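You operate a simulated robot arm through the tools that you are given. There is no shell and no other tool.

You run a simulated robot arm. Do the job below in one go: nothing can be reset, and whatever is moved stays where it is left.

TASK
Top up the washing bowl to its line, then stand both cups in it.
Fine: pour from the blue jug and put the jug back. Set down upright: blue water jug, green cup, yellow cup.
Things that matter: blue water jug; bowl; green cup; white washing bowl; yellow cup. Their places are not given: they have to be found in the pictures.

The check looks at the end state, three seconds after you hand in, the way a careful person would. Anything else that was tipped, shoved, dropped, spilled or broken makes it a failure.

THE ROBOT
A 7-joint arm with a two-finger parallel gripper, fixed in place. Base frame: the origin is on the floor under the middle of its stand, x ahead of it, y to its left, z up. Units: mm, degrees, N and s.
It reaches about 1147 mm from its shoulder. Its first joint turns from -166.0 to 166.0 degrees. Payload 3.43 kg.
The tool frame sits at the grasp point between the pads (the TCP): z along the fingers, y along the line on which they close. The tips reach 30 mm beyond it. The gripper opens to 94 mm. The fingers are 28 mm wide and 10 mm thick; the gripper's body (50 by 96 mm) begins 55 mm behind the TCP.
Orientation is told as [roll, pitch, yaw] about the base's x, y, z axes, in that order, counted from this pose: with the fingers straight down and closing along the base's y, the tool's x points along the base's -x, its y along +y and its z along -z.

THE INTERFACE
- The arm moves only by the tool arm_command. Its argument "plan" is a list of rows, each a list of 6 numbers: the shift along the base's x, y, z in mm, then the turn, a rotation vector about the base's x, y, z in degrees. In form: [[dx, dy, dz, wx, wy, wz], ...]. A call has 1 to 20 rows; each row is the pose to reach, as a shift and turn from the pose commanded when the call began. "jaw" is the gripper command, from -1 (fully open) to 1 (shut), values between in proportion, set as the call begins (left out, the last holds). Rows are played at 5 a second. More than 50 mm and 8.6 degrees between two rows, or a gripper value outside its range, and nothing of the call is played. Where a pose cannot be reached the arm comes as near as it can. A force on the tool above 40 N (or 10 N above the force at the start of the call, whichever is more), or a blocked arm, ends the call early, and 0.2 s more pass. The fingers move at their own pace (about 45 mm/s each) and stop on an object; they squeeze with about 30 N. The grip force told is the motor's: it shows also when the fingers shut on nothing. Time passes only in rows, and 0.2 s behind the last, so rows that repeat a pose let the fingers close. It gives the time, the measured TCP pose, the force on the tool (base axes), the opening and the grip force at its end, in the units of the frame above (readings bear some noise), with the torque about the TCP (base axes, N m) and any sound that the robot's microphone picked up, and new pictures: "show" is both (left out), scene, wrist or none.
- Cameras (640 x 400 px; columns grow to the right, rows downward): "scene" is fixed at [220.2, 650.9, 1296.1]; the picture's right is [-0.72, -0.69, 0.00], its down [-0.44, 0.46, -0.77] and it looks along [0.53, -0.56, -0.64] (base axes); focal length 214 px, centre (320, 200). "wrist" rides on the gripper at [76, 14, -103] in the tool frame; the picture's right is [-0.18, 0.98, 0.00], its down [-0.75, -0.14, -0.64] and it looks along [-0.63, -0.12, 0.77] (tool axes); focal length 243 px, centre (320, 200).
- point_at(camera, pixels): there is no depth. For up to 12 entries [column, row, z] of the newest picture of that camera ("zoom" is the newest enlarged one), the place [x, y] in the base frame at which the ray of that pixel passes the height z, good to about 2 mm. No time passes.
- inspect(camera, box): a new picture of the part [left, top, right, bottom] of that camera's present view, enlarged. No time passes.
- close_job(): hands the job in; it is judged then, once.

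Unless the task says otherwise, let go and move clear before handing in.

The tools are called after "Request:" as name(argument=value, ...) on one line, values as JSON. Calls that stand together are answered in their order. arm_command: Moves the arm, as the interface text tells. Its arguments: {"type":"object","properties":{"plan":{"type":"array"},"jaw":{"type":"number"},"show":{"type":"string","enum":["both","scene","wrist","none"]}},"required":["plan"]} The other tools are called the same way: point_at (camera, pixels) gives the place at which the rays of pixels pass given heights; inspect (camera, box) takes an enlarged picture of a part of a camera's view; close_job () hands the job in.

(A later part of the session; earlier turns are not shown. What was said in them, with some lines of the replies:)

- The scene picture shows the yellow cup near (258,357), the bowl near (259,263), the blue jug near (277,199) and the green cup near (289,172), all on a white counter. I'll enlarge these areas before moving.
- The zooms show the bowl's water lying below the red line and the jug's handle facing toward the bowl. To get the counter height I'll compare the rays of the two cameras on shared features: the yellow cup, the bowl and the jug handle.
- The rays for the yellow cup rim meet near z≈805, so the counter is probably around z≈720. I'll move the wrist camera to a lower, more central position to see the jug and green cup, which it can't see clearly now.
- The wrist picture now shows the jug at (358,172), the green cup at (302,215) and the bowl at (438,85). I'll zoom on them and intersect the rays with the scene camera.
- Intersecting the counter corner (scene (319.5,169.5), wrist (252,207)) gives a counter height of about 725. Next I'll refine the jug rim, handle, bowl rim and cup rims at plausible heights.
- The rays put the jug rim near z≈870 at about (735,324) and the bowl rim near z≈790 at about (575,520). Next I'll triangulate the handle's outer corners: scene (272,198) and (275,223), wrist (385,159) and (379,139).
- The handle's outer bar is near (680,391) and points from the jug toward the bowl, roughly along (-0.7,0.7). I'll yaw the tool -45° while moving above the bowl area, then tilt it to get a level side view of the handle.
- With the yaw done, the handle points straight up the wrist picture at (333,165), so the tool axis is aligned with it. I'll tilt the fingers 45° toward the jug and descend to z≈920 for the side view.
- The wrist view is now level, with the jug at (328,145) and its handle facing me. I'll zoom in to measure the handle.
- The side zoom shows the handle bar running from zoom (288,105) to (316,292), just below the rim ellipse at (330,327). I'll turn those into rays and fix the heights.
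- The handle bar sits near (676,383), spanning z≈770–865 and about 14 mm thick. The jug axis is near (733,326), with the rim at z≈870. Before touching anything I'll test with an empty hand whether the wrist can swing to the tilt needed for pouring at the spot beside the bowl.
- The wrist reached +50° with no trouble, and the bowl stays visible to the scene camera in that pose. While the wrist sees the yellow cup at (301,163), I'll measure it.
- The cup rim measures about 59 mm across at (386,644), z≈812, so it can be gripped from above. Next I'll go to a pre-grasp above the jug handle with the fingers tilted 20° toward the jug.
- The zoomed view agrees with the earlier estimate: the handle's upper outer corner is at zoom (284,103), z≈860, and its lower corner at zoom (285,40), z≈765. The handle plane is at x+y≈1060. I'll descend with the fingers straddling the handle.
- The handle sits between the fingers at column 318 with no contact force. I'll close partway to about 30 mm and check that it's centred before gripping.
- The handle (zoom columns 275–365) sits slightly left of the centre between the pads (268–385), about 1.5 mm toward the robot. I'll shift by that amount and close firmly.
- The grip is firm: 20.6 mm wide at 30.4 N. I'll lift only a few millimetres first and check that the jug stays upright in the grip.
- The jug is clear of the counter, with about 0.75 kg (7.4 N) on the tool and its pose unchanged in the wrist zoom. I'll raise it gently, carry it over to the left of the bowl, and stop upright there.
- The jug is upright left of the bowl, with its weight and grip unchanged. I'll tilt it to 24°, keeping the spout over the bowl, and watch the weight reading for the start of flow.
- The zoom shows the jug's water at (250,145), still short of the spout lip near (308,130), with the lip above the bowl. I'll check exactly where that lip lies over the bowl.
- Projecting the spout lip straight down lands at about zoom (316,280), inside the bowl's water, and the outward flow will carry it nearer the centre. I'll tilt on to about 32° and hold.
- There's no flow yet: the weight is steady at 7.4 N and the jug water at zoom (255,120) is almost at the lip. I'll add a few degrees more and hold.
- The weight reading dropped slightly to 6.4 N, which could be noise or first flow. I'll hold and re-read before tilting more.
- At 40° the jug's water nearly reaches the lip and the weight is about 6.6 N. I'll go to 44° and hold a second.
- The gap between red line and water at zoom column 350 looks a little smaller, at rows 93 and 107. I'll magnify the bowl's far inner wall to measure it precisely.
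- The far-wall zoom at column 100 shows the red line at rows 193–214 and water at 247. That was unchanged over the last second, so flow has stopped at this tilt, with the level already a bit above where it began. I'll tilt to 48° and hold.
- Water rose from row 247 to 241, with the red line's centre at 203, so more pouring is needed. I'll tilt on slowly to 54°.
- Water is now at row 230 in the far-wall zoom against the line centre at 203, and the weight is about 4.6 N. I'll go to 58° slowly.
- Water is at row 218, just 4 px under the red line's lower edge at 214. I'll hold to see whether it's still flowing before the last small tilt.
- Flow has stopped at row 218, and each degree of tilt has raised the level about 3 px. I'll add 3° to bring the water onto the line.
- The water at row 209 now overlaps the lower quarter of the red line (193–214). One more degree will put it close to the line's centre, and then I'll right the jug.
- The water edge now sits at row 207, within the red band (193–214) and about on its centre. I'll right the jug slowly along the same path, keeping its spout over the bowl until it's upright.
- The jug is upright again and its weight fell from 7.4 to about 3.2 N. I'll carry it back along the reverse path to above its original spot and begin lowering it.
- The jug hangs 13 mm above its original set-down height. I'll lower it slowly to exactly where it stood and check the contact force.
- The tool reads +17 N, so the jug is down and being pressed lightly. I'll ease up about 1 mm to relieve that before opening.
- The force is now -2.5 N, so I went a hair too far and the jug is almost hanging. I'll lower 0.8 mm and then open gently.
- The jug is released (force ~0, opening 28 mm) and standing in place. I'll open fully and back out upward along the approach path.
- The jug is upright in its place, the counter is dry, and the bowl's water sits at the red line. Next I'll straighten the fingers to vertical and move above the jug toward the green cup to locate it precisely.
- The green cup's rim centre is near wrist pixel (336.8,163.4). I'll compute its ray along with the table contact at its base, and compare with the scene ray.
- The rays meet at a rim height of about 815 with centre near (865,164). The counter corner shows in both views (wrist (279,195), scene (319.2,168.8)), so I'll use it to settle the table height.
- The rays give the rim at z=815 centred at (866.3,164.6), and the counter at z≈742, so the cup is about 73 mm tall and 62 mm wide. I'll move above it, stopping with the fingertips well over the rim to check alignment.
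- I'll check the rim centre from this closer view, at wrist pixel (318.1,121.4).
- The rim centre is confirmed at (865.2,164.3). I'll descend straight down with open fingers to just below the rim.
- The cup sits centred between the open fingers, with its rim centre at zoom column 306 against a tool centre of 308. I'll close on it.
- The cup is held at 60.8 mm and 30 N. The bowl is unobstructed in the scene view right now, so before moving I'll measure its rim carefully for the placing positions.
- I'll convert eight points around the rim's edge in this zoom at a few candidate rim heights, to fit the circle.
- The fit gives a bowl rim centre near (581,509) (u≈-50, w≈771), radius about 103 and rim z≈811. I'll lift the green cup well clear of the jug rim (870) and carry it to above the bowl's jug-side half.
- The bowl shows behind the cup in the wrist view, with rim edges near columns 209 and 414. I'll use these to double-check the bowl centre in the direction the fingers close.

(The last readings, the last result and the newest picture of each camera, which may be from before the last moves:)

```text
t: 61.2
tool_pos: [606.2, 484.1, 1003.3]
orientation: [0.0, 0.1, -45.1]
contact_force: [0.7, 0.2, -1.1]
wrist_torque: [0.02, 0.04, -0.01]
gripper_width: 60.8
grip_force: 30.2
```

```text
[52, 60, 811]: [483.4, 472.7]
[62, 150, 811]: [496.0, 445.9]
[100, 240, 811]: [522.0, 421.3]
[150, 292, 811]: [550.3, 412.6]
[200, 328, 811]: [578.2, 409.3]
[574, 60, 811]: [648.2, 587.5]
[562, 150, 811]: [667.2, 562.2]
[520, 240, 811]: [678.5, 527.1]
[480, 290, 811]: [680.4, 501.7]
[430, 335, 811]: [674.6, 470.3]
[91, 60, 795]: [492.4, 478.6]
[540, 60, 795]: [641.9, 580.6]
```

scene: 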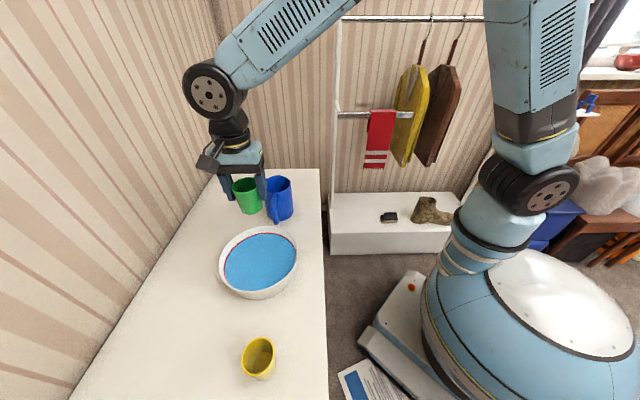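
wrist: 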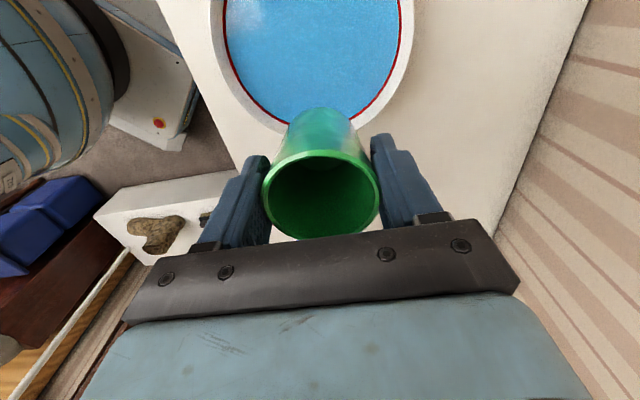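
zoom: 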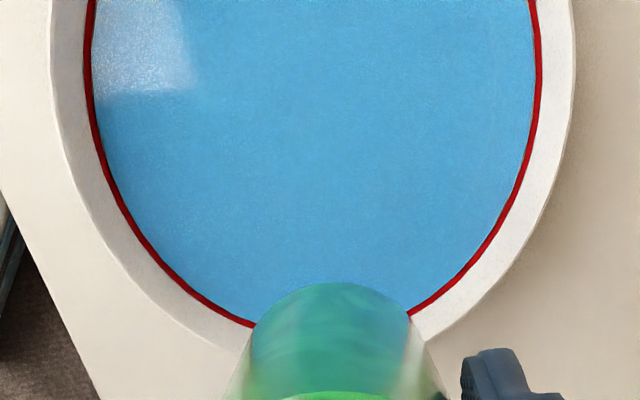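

These points fit a circle centred (578.5,510) with radius 103, matching the earlier fit to within a few mm. I'll make a tiny correction and lower the green cup into the bowl, stopping a little above the expected floor.

Request:
arm_command(plan=[[-0.8, -0.1, -15, 0, 0, 0], [-1.6, -0.2, -40, 0, 0, 0], [-1.6, -0.2, -68, 0, 0, 0], [-1.6, -0.2, -96, 0, 0, 0], [-1.6, -0.2, -120, 0, 0, 0], [-1.6, -0.2, -138, 0, 0, 0], [-1.6, -0.2, -150, 0, 0, 0], [-1.6, -0.2, -160, 0, 0, 0], [-1.6, -0.2, -168, 0, 0, 0], [-1.6, -0.2, -174, 0, 0, 0], [-1.6, -0.2, -178, 0, 0, 0], [-1.6, -0.2, -178, 0, 0, 0]])

Request:
inspect(camera="scene", box=[205, 200, 315, 310])

```text
t: 63.8
tool_pos: [603.9, 485.1, 825.7]
orientation: [0.0, 0.1, -44.9]
contact_force: [-0.5, -0.2, -1.3]
wrist_torque: [0.0, 0.02, 0.02]
gripper_width: 60.8
grip_force: 30.5
```

scene: 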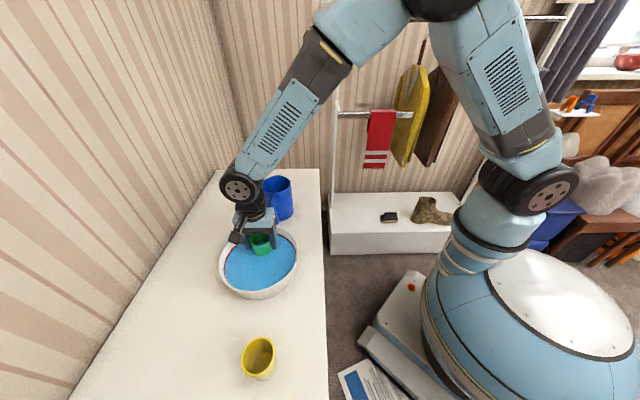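
wrist: 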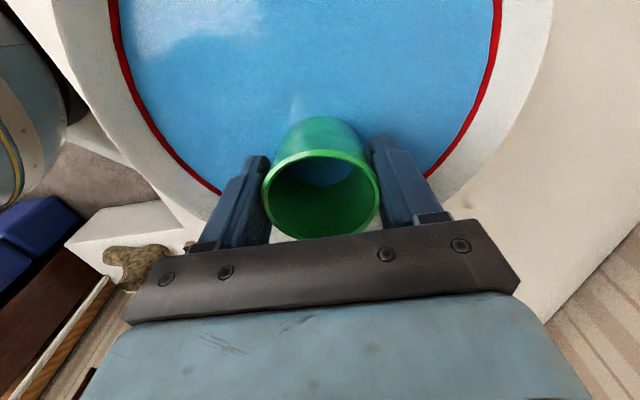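

```text
3.64 times, centred on (260, 255) of scene
```

zoom: 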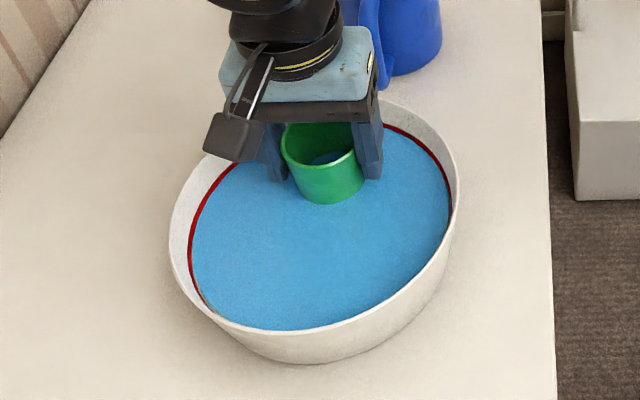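

The green cup is in the water inside the bowl, well clear of the wall. I'll lower in small steps to feel for the floor.

Request:
arm_command(plan=[[0, 0, -2.5, 0, 0, 0], [0, 0, -5, 0, 0, 0], [0, 0, -7.5, 0, 0, 0], [0, 0, -10, 0, 0, 0], [0, 0, -10, 0, 0, 0]], show="none")

```text
t: 65.0
tool_pos: [604.1, 485.1, 816.3]
orientation: [0.0, 0.1, -45.0]
contact_force: [-0.6, 0.5, -1.6]
wrist_torque: [-0.01, 0.0, 0.02]
gripper_width: 60.9
grip_force: 29.8
```

Request:
arm_command(plan=[[0, 0, -1.5, 0, 0, 0], [0, 0, -3, 0, 0, 0], [0, 0, -4, 0, 0, 0], [0, 0, -4, 0, 0, 0]], show="none")

```text
t: 66.0
tool_pos: [604.7, 484.2, 811.4]
orientation: [0.1, 0.0, -45.0]
contact_force: [0.6, 0.8, -1.2]
wrist_torque: [-0.03, 0.0, -0.01]
gripper_width: 60.6
grip_force: 29.8
```

Request:
arm_command(plan=[[0, 0, -1, 0, 0, 0], [0, 0, -2, 0, 0, 0], [0, 0, -2, 0, 0, 0]], show="none")

```text
t: 66.8
tool_pos: [603.8, 484.6, 809.4]
orientation: [0.0, 0.1, -45.0]
contact_force: [0.1, 1.3, -1.1]
wrist_torque: [-0.01, 0.01, 0.01]
gripper_width: 60.8
grip_force: 29.4
```

Request:
arm_command(plan=[[0, 0, -1, 0, 0, 0], [0, 0, -2, 0, 0, 0], [0, 0, -2, 0, 0, 0]], show="none")

```text
t: 67.6
tool_pos: [605.1, 484.9, 808.0]
orientation: [0.2, 0.0, -44.9]
contact_force: [1.8, 1.0, 9.1]
wrist_torque: [-0.03, -0.03, -0.02]
gripper_width: 60.9
grip_force: 29.9
```

The reading jumped to +9 N at z≈808, so the cup's base is on the bowl floor. I'll ease up half a millimetre and open slightly.

Request:
arm_command(plan=[[0, 0, 0.6, 0, 0, 0], [0, 0, 0.6, 0, 0, 0]], show="none")

Request:
arm_command(plan=[[0, 0, 0, 0, 0, 0], [0, 0, 0, 0, 0, 0], [0, 0, 0, 0, 0, 0]], jaw=-0.6)

```text
t: 68.2
tool_pos: [604.7, 484.8, 809.2]
orientation: [0.0, 0.0, -45.0]
contact_force: [1.3, -0.5, 8.6]
wrist_torque: [-0.07, -0.08, 0.03]
gripper_width: 61.0
grip_force: 29.7
```

```text
t: 69.0
tool_pos: [604.2, 485.9, 809.0]
orientation: [0.0, 0.0, -45.0]
contact_force: [-0.2, -0.2, 0.4]
wrist_torque: [-0.01, 0.02, 0.02]
gripper_width: 75.3
grip_force: 0.1
```

scene: 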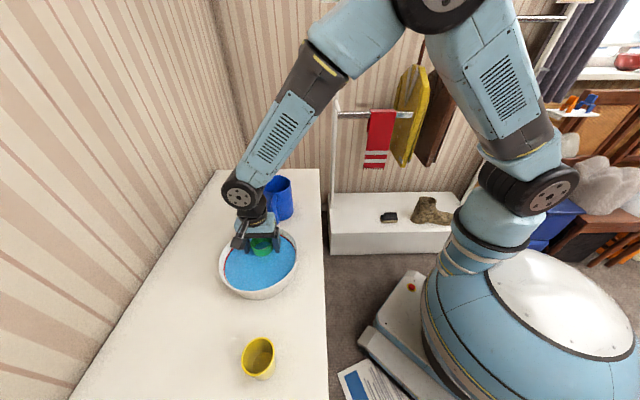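
wrist: 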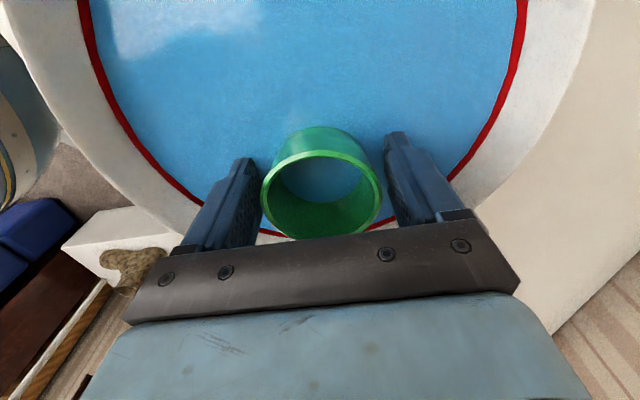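

The cup stands free between the open fingers with no force. I'll rise straight up and check it.

Request:
arm_command(plan=[[0, 0, 8, 0, 0, 0], [0, 0, 22, 0, 0, 0], [0, 0, 45, 0, 0, 0], [0, 0, 75, 0, 0, 0], [0, 0, 110, 0, 0, 0], [0, 0, 150, 0, 0, 0], [0, 0, 190, 0, 0, 0]])

Request:
inspect(camera="wrist", box=[200, 0, 440, 150])

Request:
inspect(camera="scene", box=[205, 200, 315, 310])

```text
t: 70.6
tool_pos: [605.4, 485.5, 1000.2]
orientation: [-0.1, 0.1, -45.1]
contact_force: [-0.8, 1.2, -0.1]
wrist_torque: [-0.04, 0.01, 0.01]
gripper_width: 75.4
grip_force: 0.0
```

scene: 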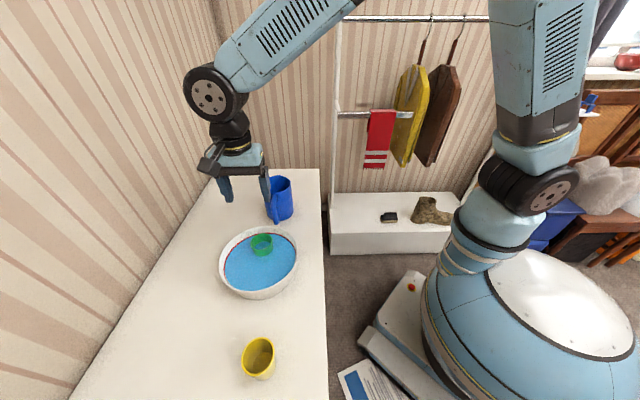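
wrist: 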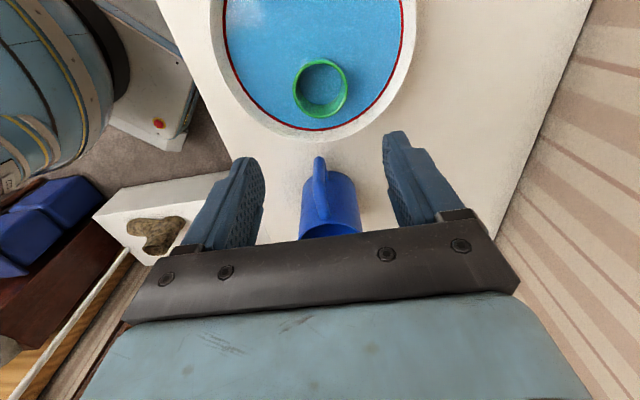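

```text
2.67 times, centred on (320, 75) of wrist
```

zoom: 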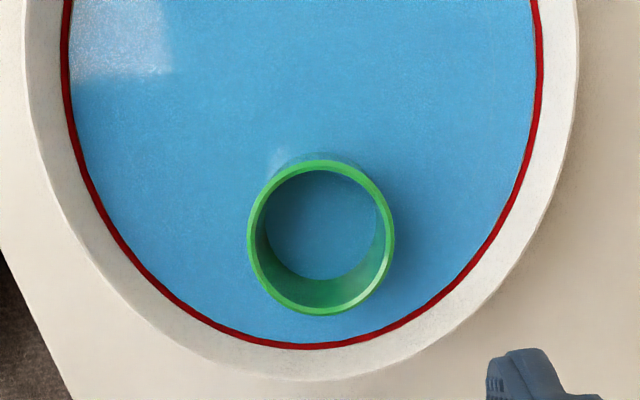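

```text
3.64 times, centred on (260, 255) of scene
```

zoom: 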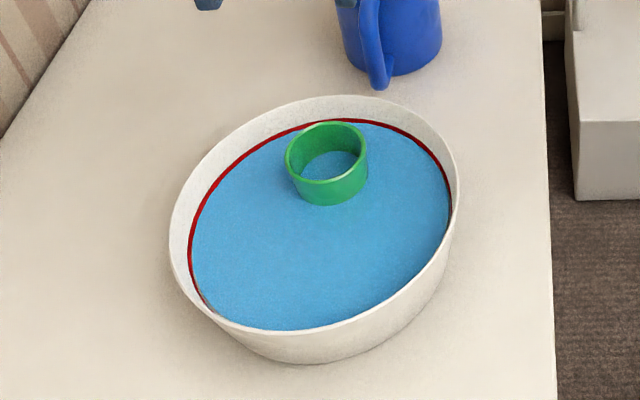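

The green cup is standing upright in the bowl with the water still on the red line and no spill. Next I'll fly to above the yellow cup and refine its position.

Request:
arm_command(plan=[[-12, 9, 0, 0, 0, 0], [-40, 30, 0, 0, 0, 0], [-70, 52, 0, 0, 0, 0], [-100, 74, 0, 0, 0, 0], [-130, 96, -10, 0, 0, 0], [-160, 118, -30, 0, 0, 0], [-190, 140, -55, 0, 0, 0], [-210, 154, -80, 0, 0, 0], [-217, 159.5, -95, 0, 0, 0], [-217, 159.5, -98, 0, 0, 0]], jaw=-1)

Request:
inspect(camera="wrist", box=[220, 60, 430, 250])

```text
t: 72.8
tool_pos: [387.9, 644.2, 899.5]
orientation: [0.0, 0.1, -45.0]
contact_force: [0.0, -0.3, 0.1]
wrist_torque: [0.02, -0.02, 0.01]
gripper_width: 94.0
grip_force: 0.1
```

scene: 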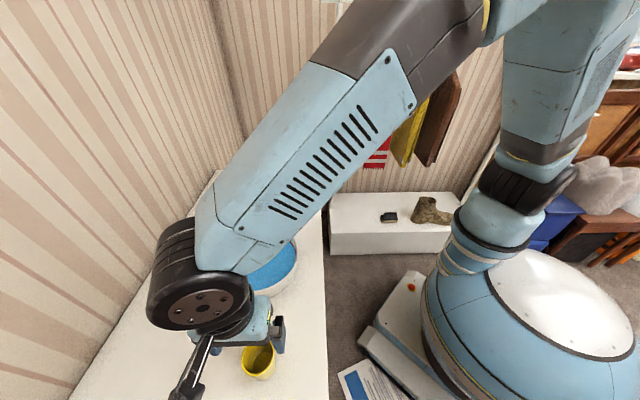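
wrist: 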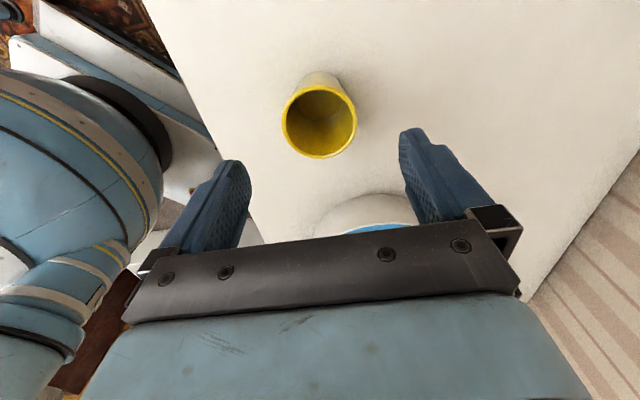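

```text
2.11 times, centred on (325, 155) of wrist
```

zoom: 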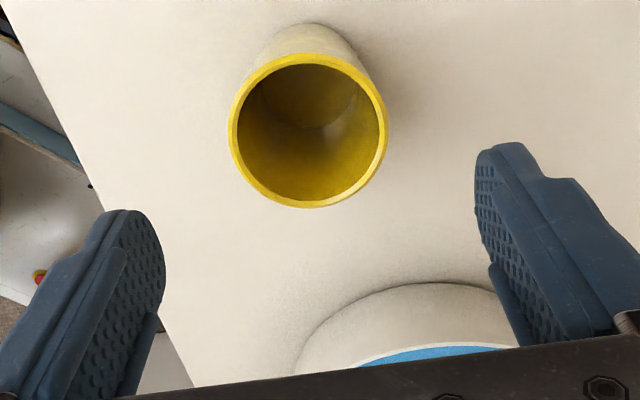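

Request:
point_at(camera="zoom", pixels=[[308.5, 131, 810], [308.5, 131, 815], [308.5, 131, 820], [229, 131, 815], [388, 131, 815]])

Request:
point_at(camera="scene", pixels=[[257.8, 356.4, 810], [257.8, 356.4, 815], [257.8, 356.4, 820]])

```text
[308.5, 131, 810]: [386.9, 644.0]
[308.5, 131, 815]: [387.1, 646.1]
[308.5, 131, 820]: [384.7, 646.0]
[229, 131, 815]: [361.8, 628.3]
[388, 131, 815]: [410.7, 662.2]
```

```text
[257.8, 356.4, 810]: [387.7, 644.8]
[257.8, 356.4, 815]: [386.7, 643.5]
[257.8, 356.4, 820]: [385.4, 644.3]
```

The yellow cup's rim centre is confirmed at about (386.8,644.8), z≈813. I'll make a 1 mm correction, descend with open fingers, and look before closing.

Request:
arm_command(plan=[[-0.4, 0.5, -20, 0, 0, 0], [-0.7, 1.1, -40, 0, 0, 0], [-0.7, 1.1, -60, 0, 0, 0], [-0.7, 1.1, -80, 0, 0, 0], [-0.7, 1.1, -92, 0, 0, 0], [-0.7, 1.1, -96.5, 0, 0, 0], [-0.7, 1.1, -96.5, 0, 0, 0]], show="wrist")

Request:
inspect(camera="wrist", box=[220, 80, 430, 250])

```text
t: 74.4
tool_pos: [385.3, 646.1, 803.9]
orientation: [0.1, 0.1, -44.9]
contact_force: [0.1, 0.8, 0.5]
wrist_torque: [0.01, 0.0, 0.02]
gripper_width: 94.1
grip_force: 0.0
```

wrist: 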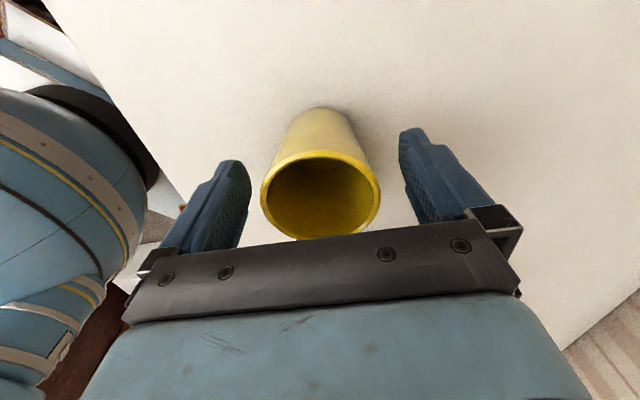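

```text
2.35 times, centred on (325, 165) of wrist
```

zoom: 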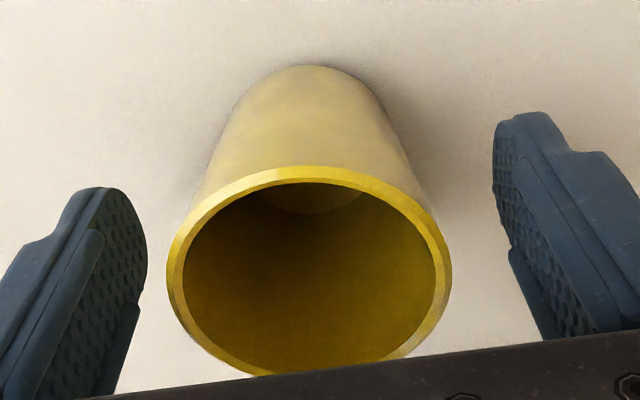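

The yellow cup is centred between the fingers, rim spanning zoom columns 167–452 with its centre at 309. I'll close on it.

Request:
arm_command(plan=[[0, 0, 0, 0, 0, 0], [0, 0, 0, 0, 0, 0], [0, 0, 0, 0, 0, 0], [0, 0, 0, 0, 0, 0], [0, 0, 0, 0, 0, 0]], jaw=1, show="wrist")

```text
t: 75.6
tool_pos: [385.9, 645.3, 803.3]
orientation: [0.0, 0.1, -45.0]
contact_force: [0.1, -0.3, 0.2]
wrist_torque: [-0.05, 0.01, -0.02]
gripper_width: 60.9
grip_force: 30.1
```

wrist: 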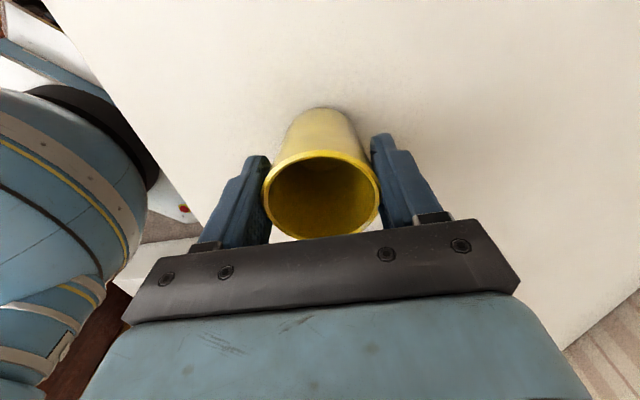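

The grip is firm at 60.9 mm. I'll lift the yellow cup clear, then carry it over the bowl's free half beside the green cup.

Request:
arm_command(plan=[[0, 0, 10, 0, 0, 0], [0, 0, 35, 0, 0, 0], [0, 0, 70, 0, 0, 0], [0, 0, 105, 0, 0, 0], [0, 0, 135, 0, 0, 0], [4, -3, 155, 0, 0, 0], [18, -12, 165, 0, 0, 0], [40, -26, 170, 0, 0, 0], [65, -43, 170, 0, 0, 0], [90, -59, 170, 0, 0, 0], [115, -75, 170, 0, 0, 0], [138, -90, 170, 0, 0, 0], [155, -102, 170, 0, 0, 0], [163, -107, 170, 0, 0, 0], [165.3, -108.3, 170, 0, 0, 0], [165.3, -108.3, 170, 0, 0, 0]])

Request:
inspect(camera="wrist", box=[200, 0, 440, 250])

Request:
inspect(camera="scene", box=[205, 200, 315, 310])

```text
t: 79.0
tool_pos: [551.3, 536.4, 974.0]
orientation: [0.0, 0.0, -44.9]
contact_force: [0.2, -0.3, -0.4]
wrist_torque: [-0.01, 0.0, -0.02]
gripper_width: 60.8
grip_force: 30.1
```

scene: 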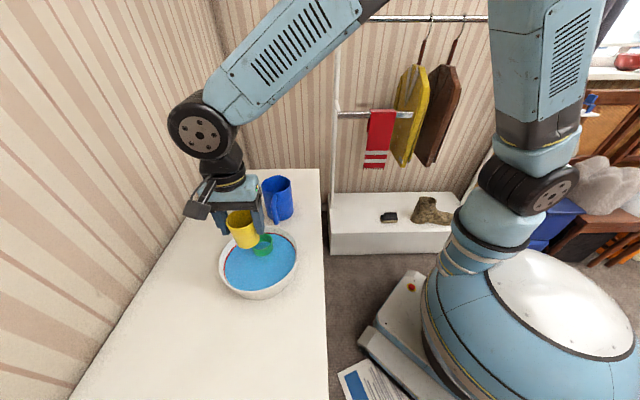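
wrist: 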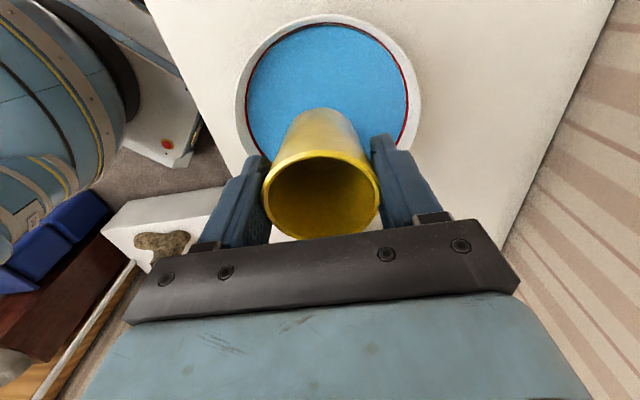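

```text
1.60 times, centred on (320, 125) of wrist
```

zoom: 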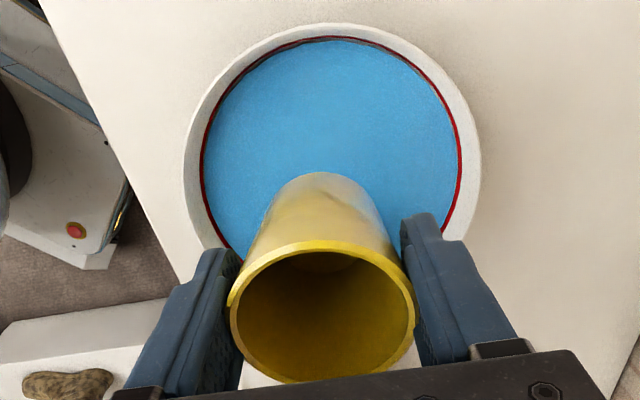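

```text
3.64 times, centred on (260, 255) of scene
```

zoom: 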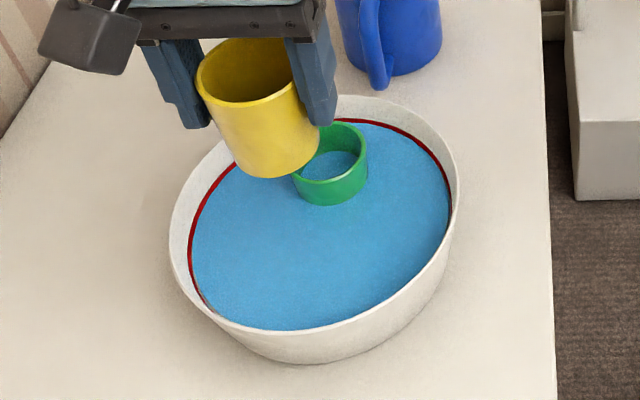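

This view shows the bowl's left edge fully (top of the rim at zoom (345,23)). I'll confirm the room available for the yellow cup before lowering.

Request:
point_at(camera="wrist", pixels=[[335, 14.5, 811], [235, 100, 811], [420.5, 103, 811], [258, 51, 811], [395, 40, 811]])

Request:
point_at(camera="scene", pixels=[[261.5, 242.5, 819], [273, 242, 819], [250.5, 241, 819]])

```text
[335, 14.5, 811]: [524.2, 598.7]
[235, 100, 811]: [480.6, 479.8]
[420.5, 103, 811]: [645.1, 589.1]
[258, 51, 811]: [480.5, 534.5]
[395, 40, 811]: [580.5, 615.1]
```

```text
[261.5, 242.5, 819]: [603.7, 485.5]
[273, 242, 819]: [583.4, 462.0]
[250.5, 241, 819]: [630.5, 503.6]
```

The bowl centre is consistent, and the green cup is at (604,485), 73 mm from my target spot, which leaves about 13 mm between the cups. I'll lower the yellow cup into the bowl.

Request:
arm_command(plan=[[0, 0, -12, 0, 0, 0], [0, 0, -35, 0, 0, 0], [0, 0, -60, 0, 0, 0], [0, 0, -82, 0, 0, 0], [0, 0, -100, 0, 0, 0], [0, 0, -114, 0, 0, 0], [0, 0, -126, 0, 0, 0], [0, 0, -136, 0, 0, 0], [0, 0, -144, 0, 0, 0], [0, 0, -150, 0, 0, 0], [0, 0, -154, 0, 0, 0], [0, 0, -154, 0, 0, 0]])

Request:
inspect(camera="scene", box=[205, 200, 315, 310])

```text
t: 81.6
tool_pos: [550.8, 537.1, 820.0]
orientation: [-0.1, 0.0, -45.0]
contact_force: [-0.5, -0.5, -1.7]
wrist_torque: [0.0, 0.01, 0.03]
gripper_width: 60.9
grip_force: 29.9
```

scene: 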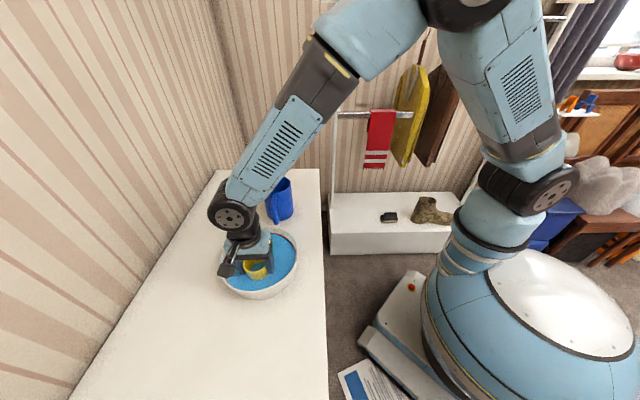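
wrist: 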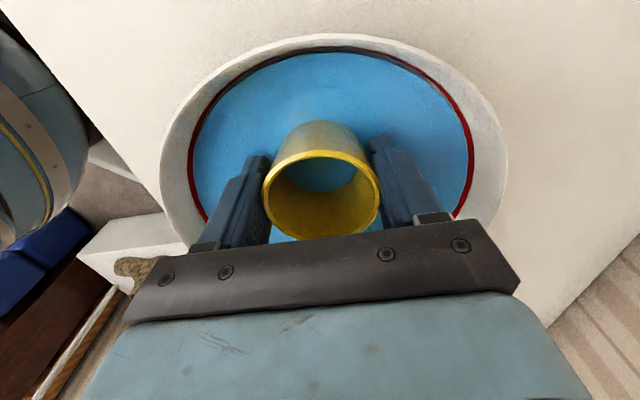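

```text
3.64 times, centred on (260, 255) of scene
```

zoom: 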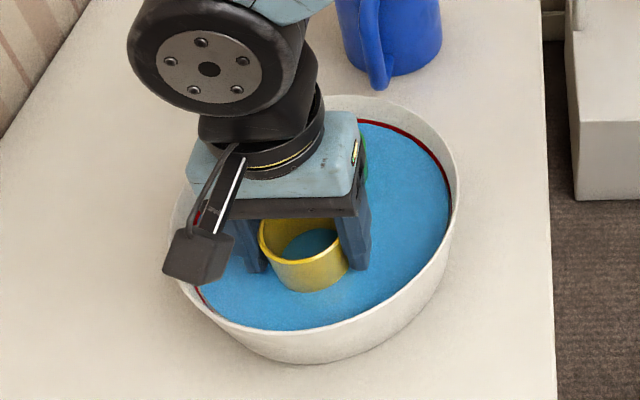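

The yellow cup is in the water beside the green one with no contact. I'll step down to feel for the floor.

Request:
arm_command(plan=[[0, 0, -2.5, 0, 0, 0], [0, 0, -5, 0, 0, 0], [0, 0, -7.5, 0, 0, 0], [0, 0, -9.5, 0, 0, 0], [0, 0, -9.5, 0, 0, 0]], show="none")

Request:
arm_command(plan=[[0, 0, -1, 0, 0, 0], [0, 0, -1.5, 0, 0, 0], [0, 0, -1.5, 0, 0, 0]], show="none")

```text
t: 82.8
tool_pos: [552.1, 538.7, 810.5]
orientation: [0.0, 0.1, -45.0]
contact_force: [-0.9, 0.1, -1.6]
wrist_torque: [-0.01, 0.05, -0.02]
gripper_width: 61.1
grip_force: 29.9
```

```text
t: 83.6
tool_pos: [551.6, 537.5, 808.6]
orientation: [0.0, 0.0, -45.0]
contact_force: [0.0, 0.3, -2.0]
wrist_torque: [0.02, 0.0, 0.0]
gripper_width: 60.9
grip_force: 29.7
```

Request:
arm_command(plan=[[0, 0, -0.6, 0, 0, 0], [0, 0, -1.2, 0, 0, 0], [0, 0, -1.2, 0, 0, 0]], show="none")

```text
t: 84.4
tool_pos: [550.9, 539.1, 808.3]
orientation: [0.1, 0.0, -44.9]
contact_force: [-1.0, 0.8, 9.4]
wrist_torque: [-0.05, 0.05, -0.01]
gripper_width: 60.9
grip_force: 29.9
```

Contact is at +9.4 N, the same height as the green cup's floor contact. I'll ease up slightly and release.

Request:
arm_command(plan=[[0, 0, 0.6, 0, 0, 0], [0, 0, 0.6, 0, 0, 0]], show="none")

Request:
arm_command(plan=[[0, 0, 0, 0, 0, 0], [0, 0, 0, 0, 0, 0], [0, 0, 0, 0, 0, 0]], jaw=-0.6)

```text
t: 85.0
tool_pos: [551.5, 537.6, 808.6]
orientation: [0.1, 0.0, -45.1]
contact_force: [-0.4, 4.9, 11.7]
wrist_torque: [0.16, 0.03, 0.0]
gripper_width: 60.8
grip_force: 29.8
```

```text
t: 85.8
tool_pos: [551.1, 536.3, 808.2]
orientation: [-0.1, 0.1, -45.1]
contact_force: [0.7, -0.2, 0.5]
wrist_torque: [0.0, -0.01, -0.03]
gripper_width: 75.1
grip_force: 0.1
```

scene: 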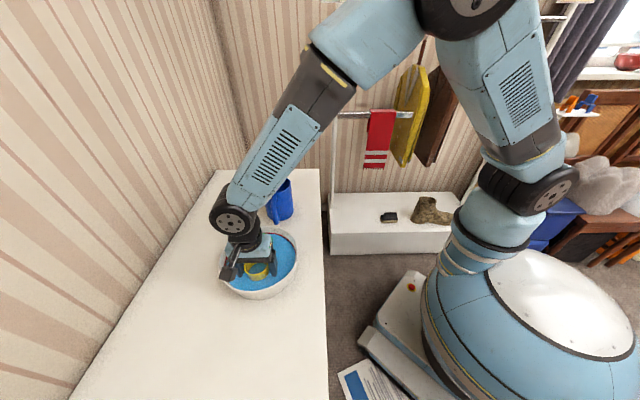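
wrist: 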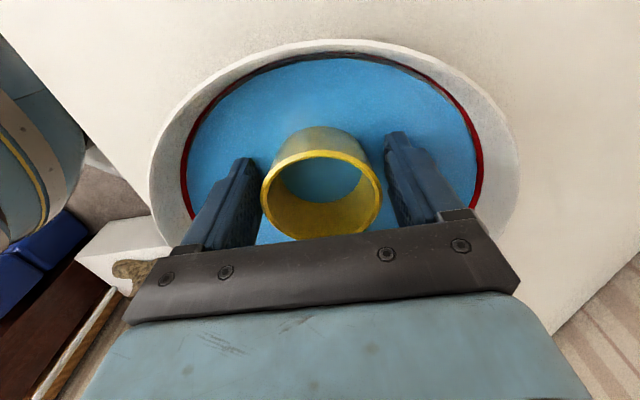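

The fingers are open to 75 mm with no force, and the yellow cup stands free. I'll rise straight up and then inspect everything.

Request:
arm_command(plan=[[0, 0, 8, 0, 0, 0], [0, 0, 22, 0, 0, 0], [0, 0, 45, 0, 0, 0], [0, 0, 75, 0, 0, 0], [0, 0, 110, 0, 0, 0], [0, 0, 150, 0, 0, 0], [0, 0, 190, 0, 0, 0], [0, 0, 230, 0, 0, 0], [0, 0, 270, 0, 0, 0], [-20, 0, 300, 0, 0, 0], [-50, -20, 310, 0, 0, 0], [-80, -40, 310, 0, 0, 0], [-110, -60, 310, 0, 0, 0]])

Request:
inspect(camera="scene", box=[200, 150, 320, 310])

Request:
inspect(camera="scene", box=[210, 217, 310, 307])

Request:
inspect(camera="scene", box=[264, 218, 304, 248])

```text
t: 88.6
tool_pos: [442.2, 477.9, 1116.4]
orientation: [0.0, 0.0, -45.0]
contact_force: [0.5, -0.4, -1.2]
wrist_torque: [-0.02, 0.03, 0.0]
gripper_width: 75.2
grip_force: 0.2
```

scene: 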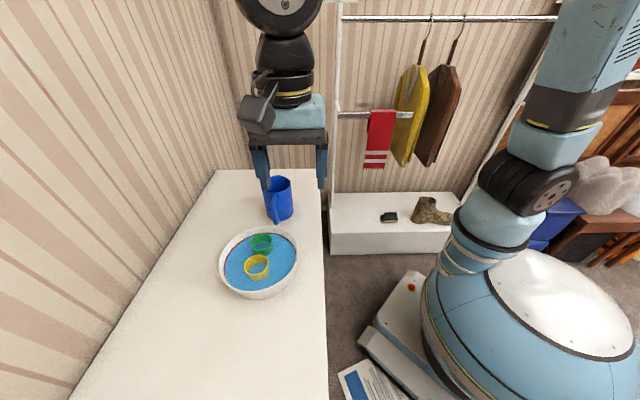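
wrist: 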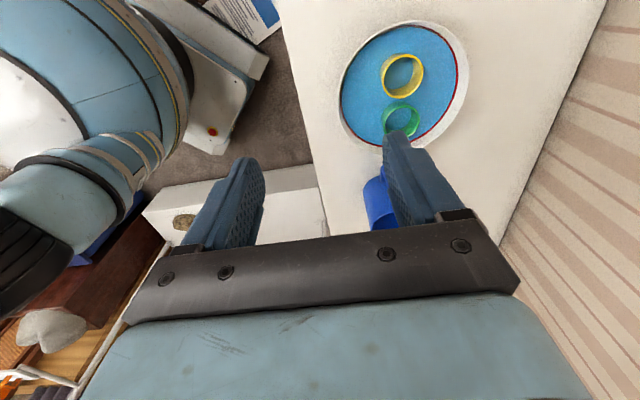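

```text
2.50 times, centred on (260, 230) of scene
```

zoom: 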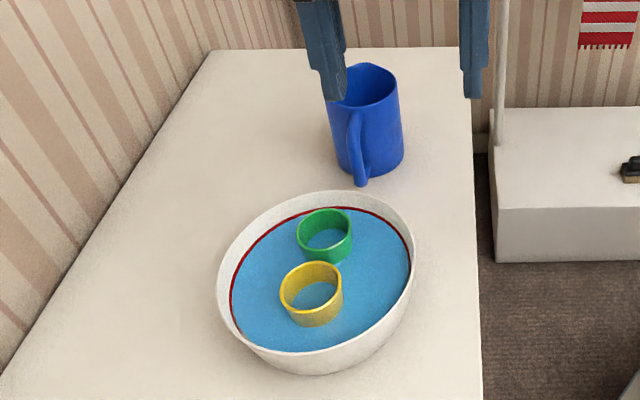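

```text
4.44 times, centred on (260, 262) of scene
```

zoom: 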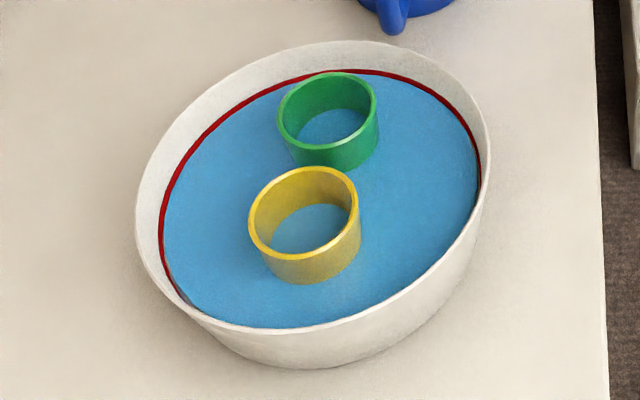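

```text
13.33 times, centred on (284, 233) of scene
```

zoom: 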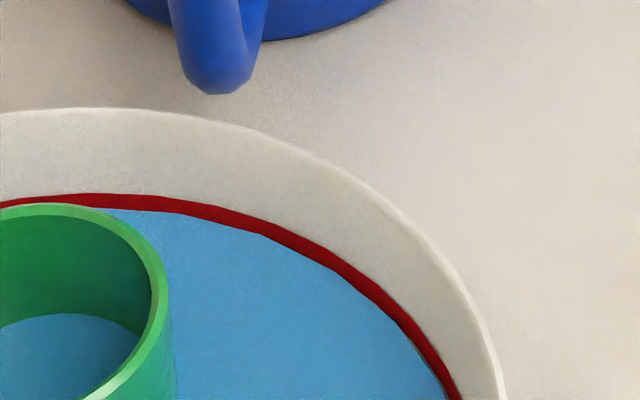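

Both cups stand upright in the bowl at zoom (328,120) and (305,225). The water is still on the red line, the jug is upright in its original place, and the counter is dry. The gripper is open and clear at z≈1116, so I'm handing the job in.

Request:
close_job()

```text
The job is handed in.
```

The washing bowl is topped up to its red line, and the green and yellow cups stand upright in it, side by side with a small gap. In the last pictures the water edge sat inside the red band, roughly 1 mm below its centre.

The blue jug is back upright where it started, a little under half its original weight. The pictures showed no water on the counter, and nothing else was moved. The gripper was open and well clear of everything when I handed in. I haven't seen the result of the check.
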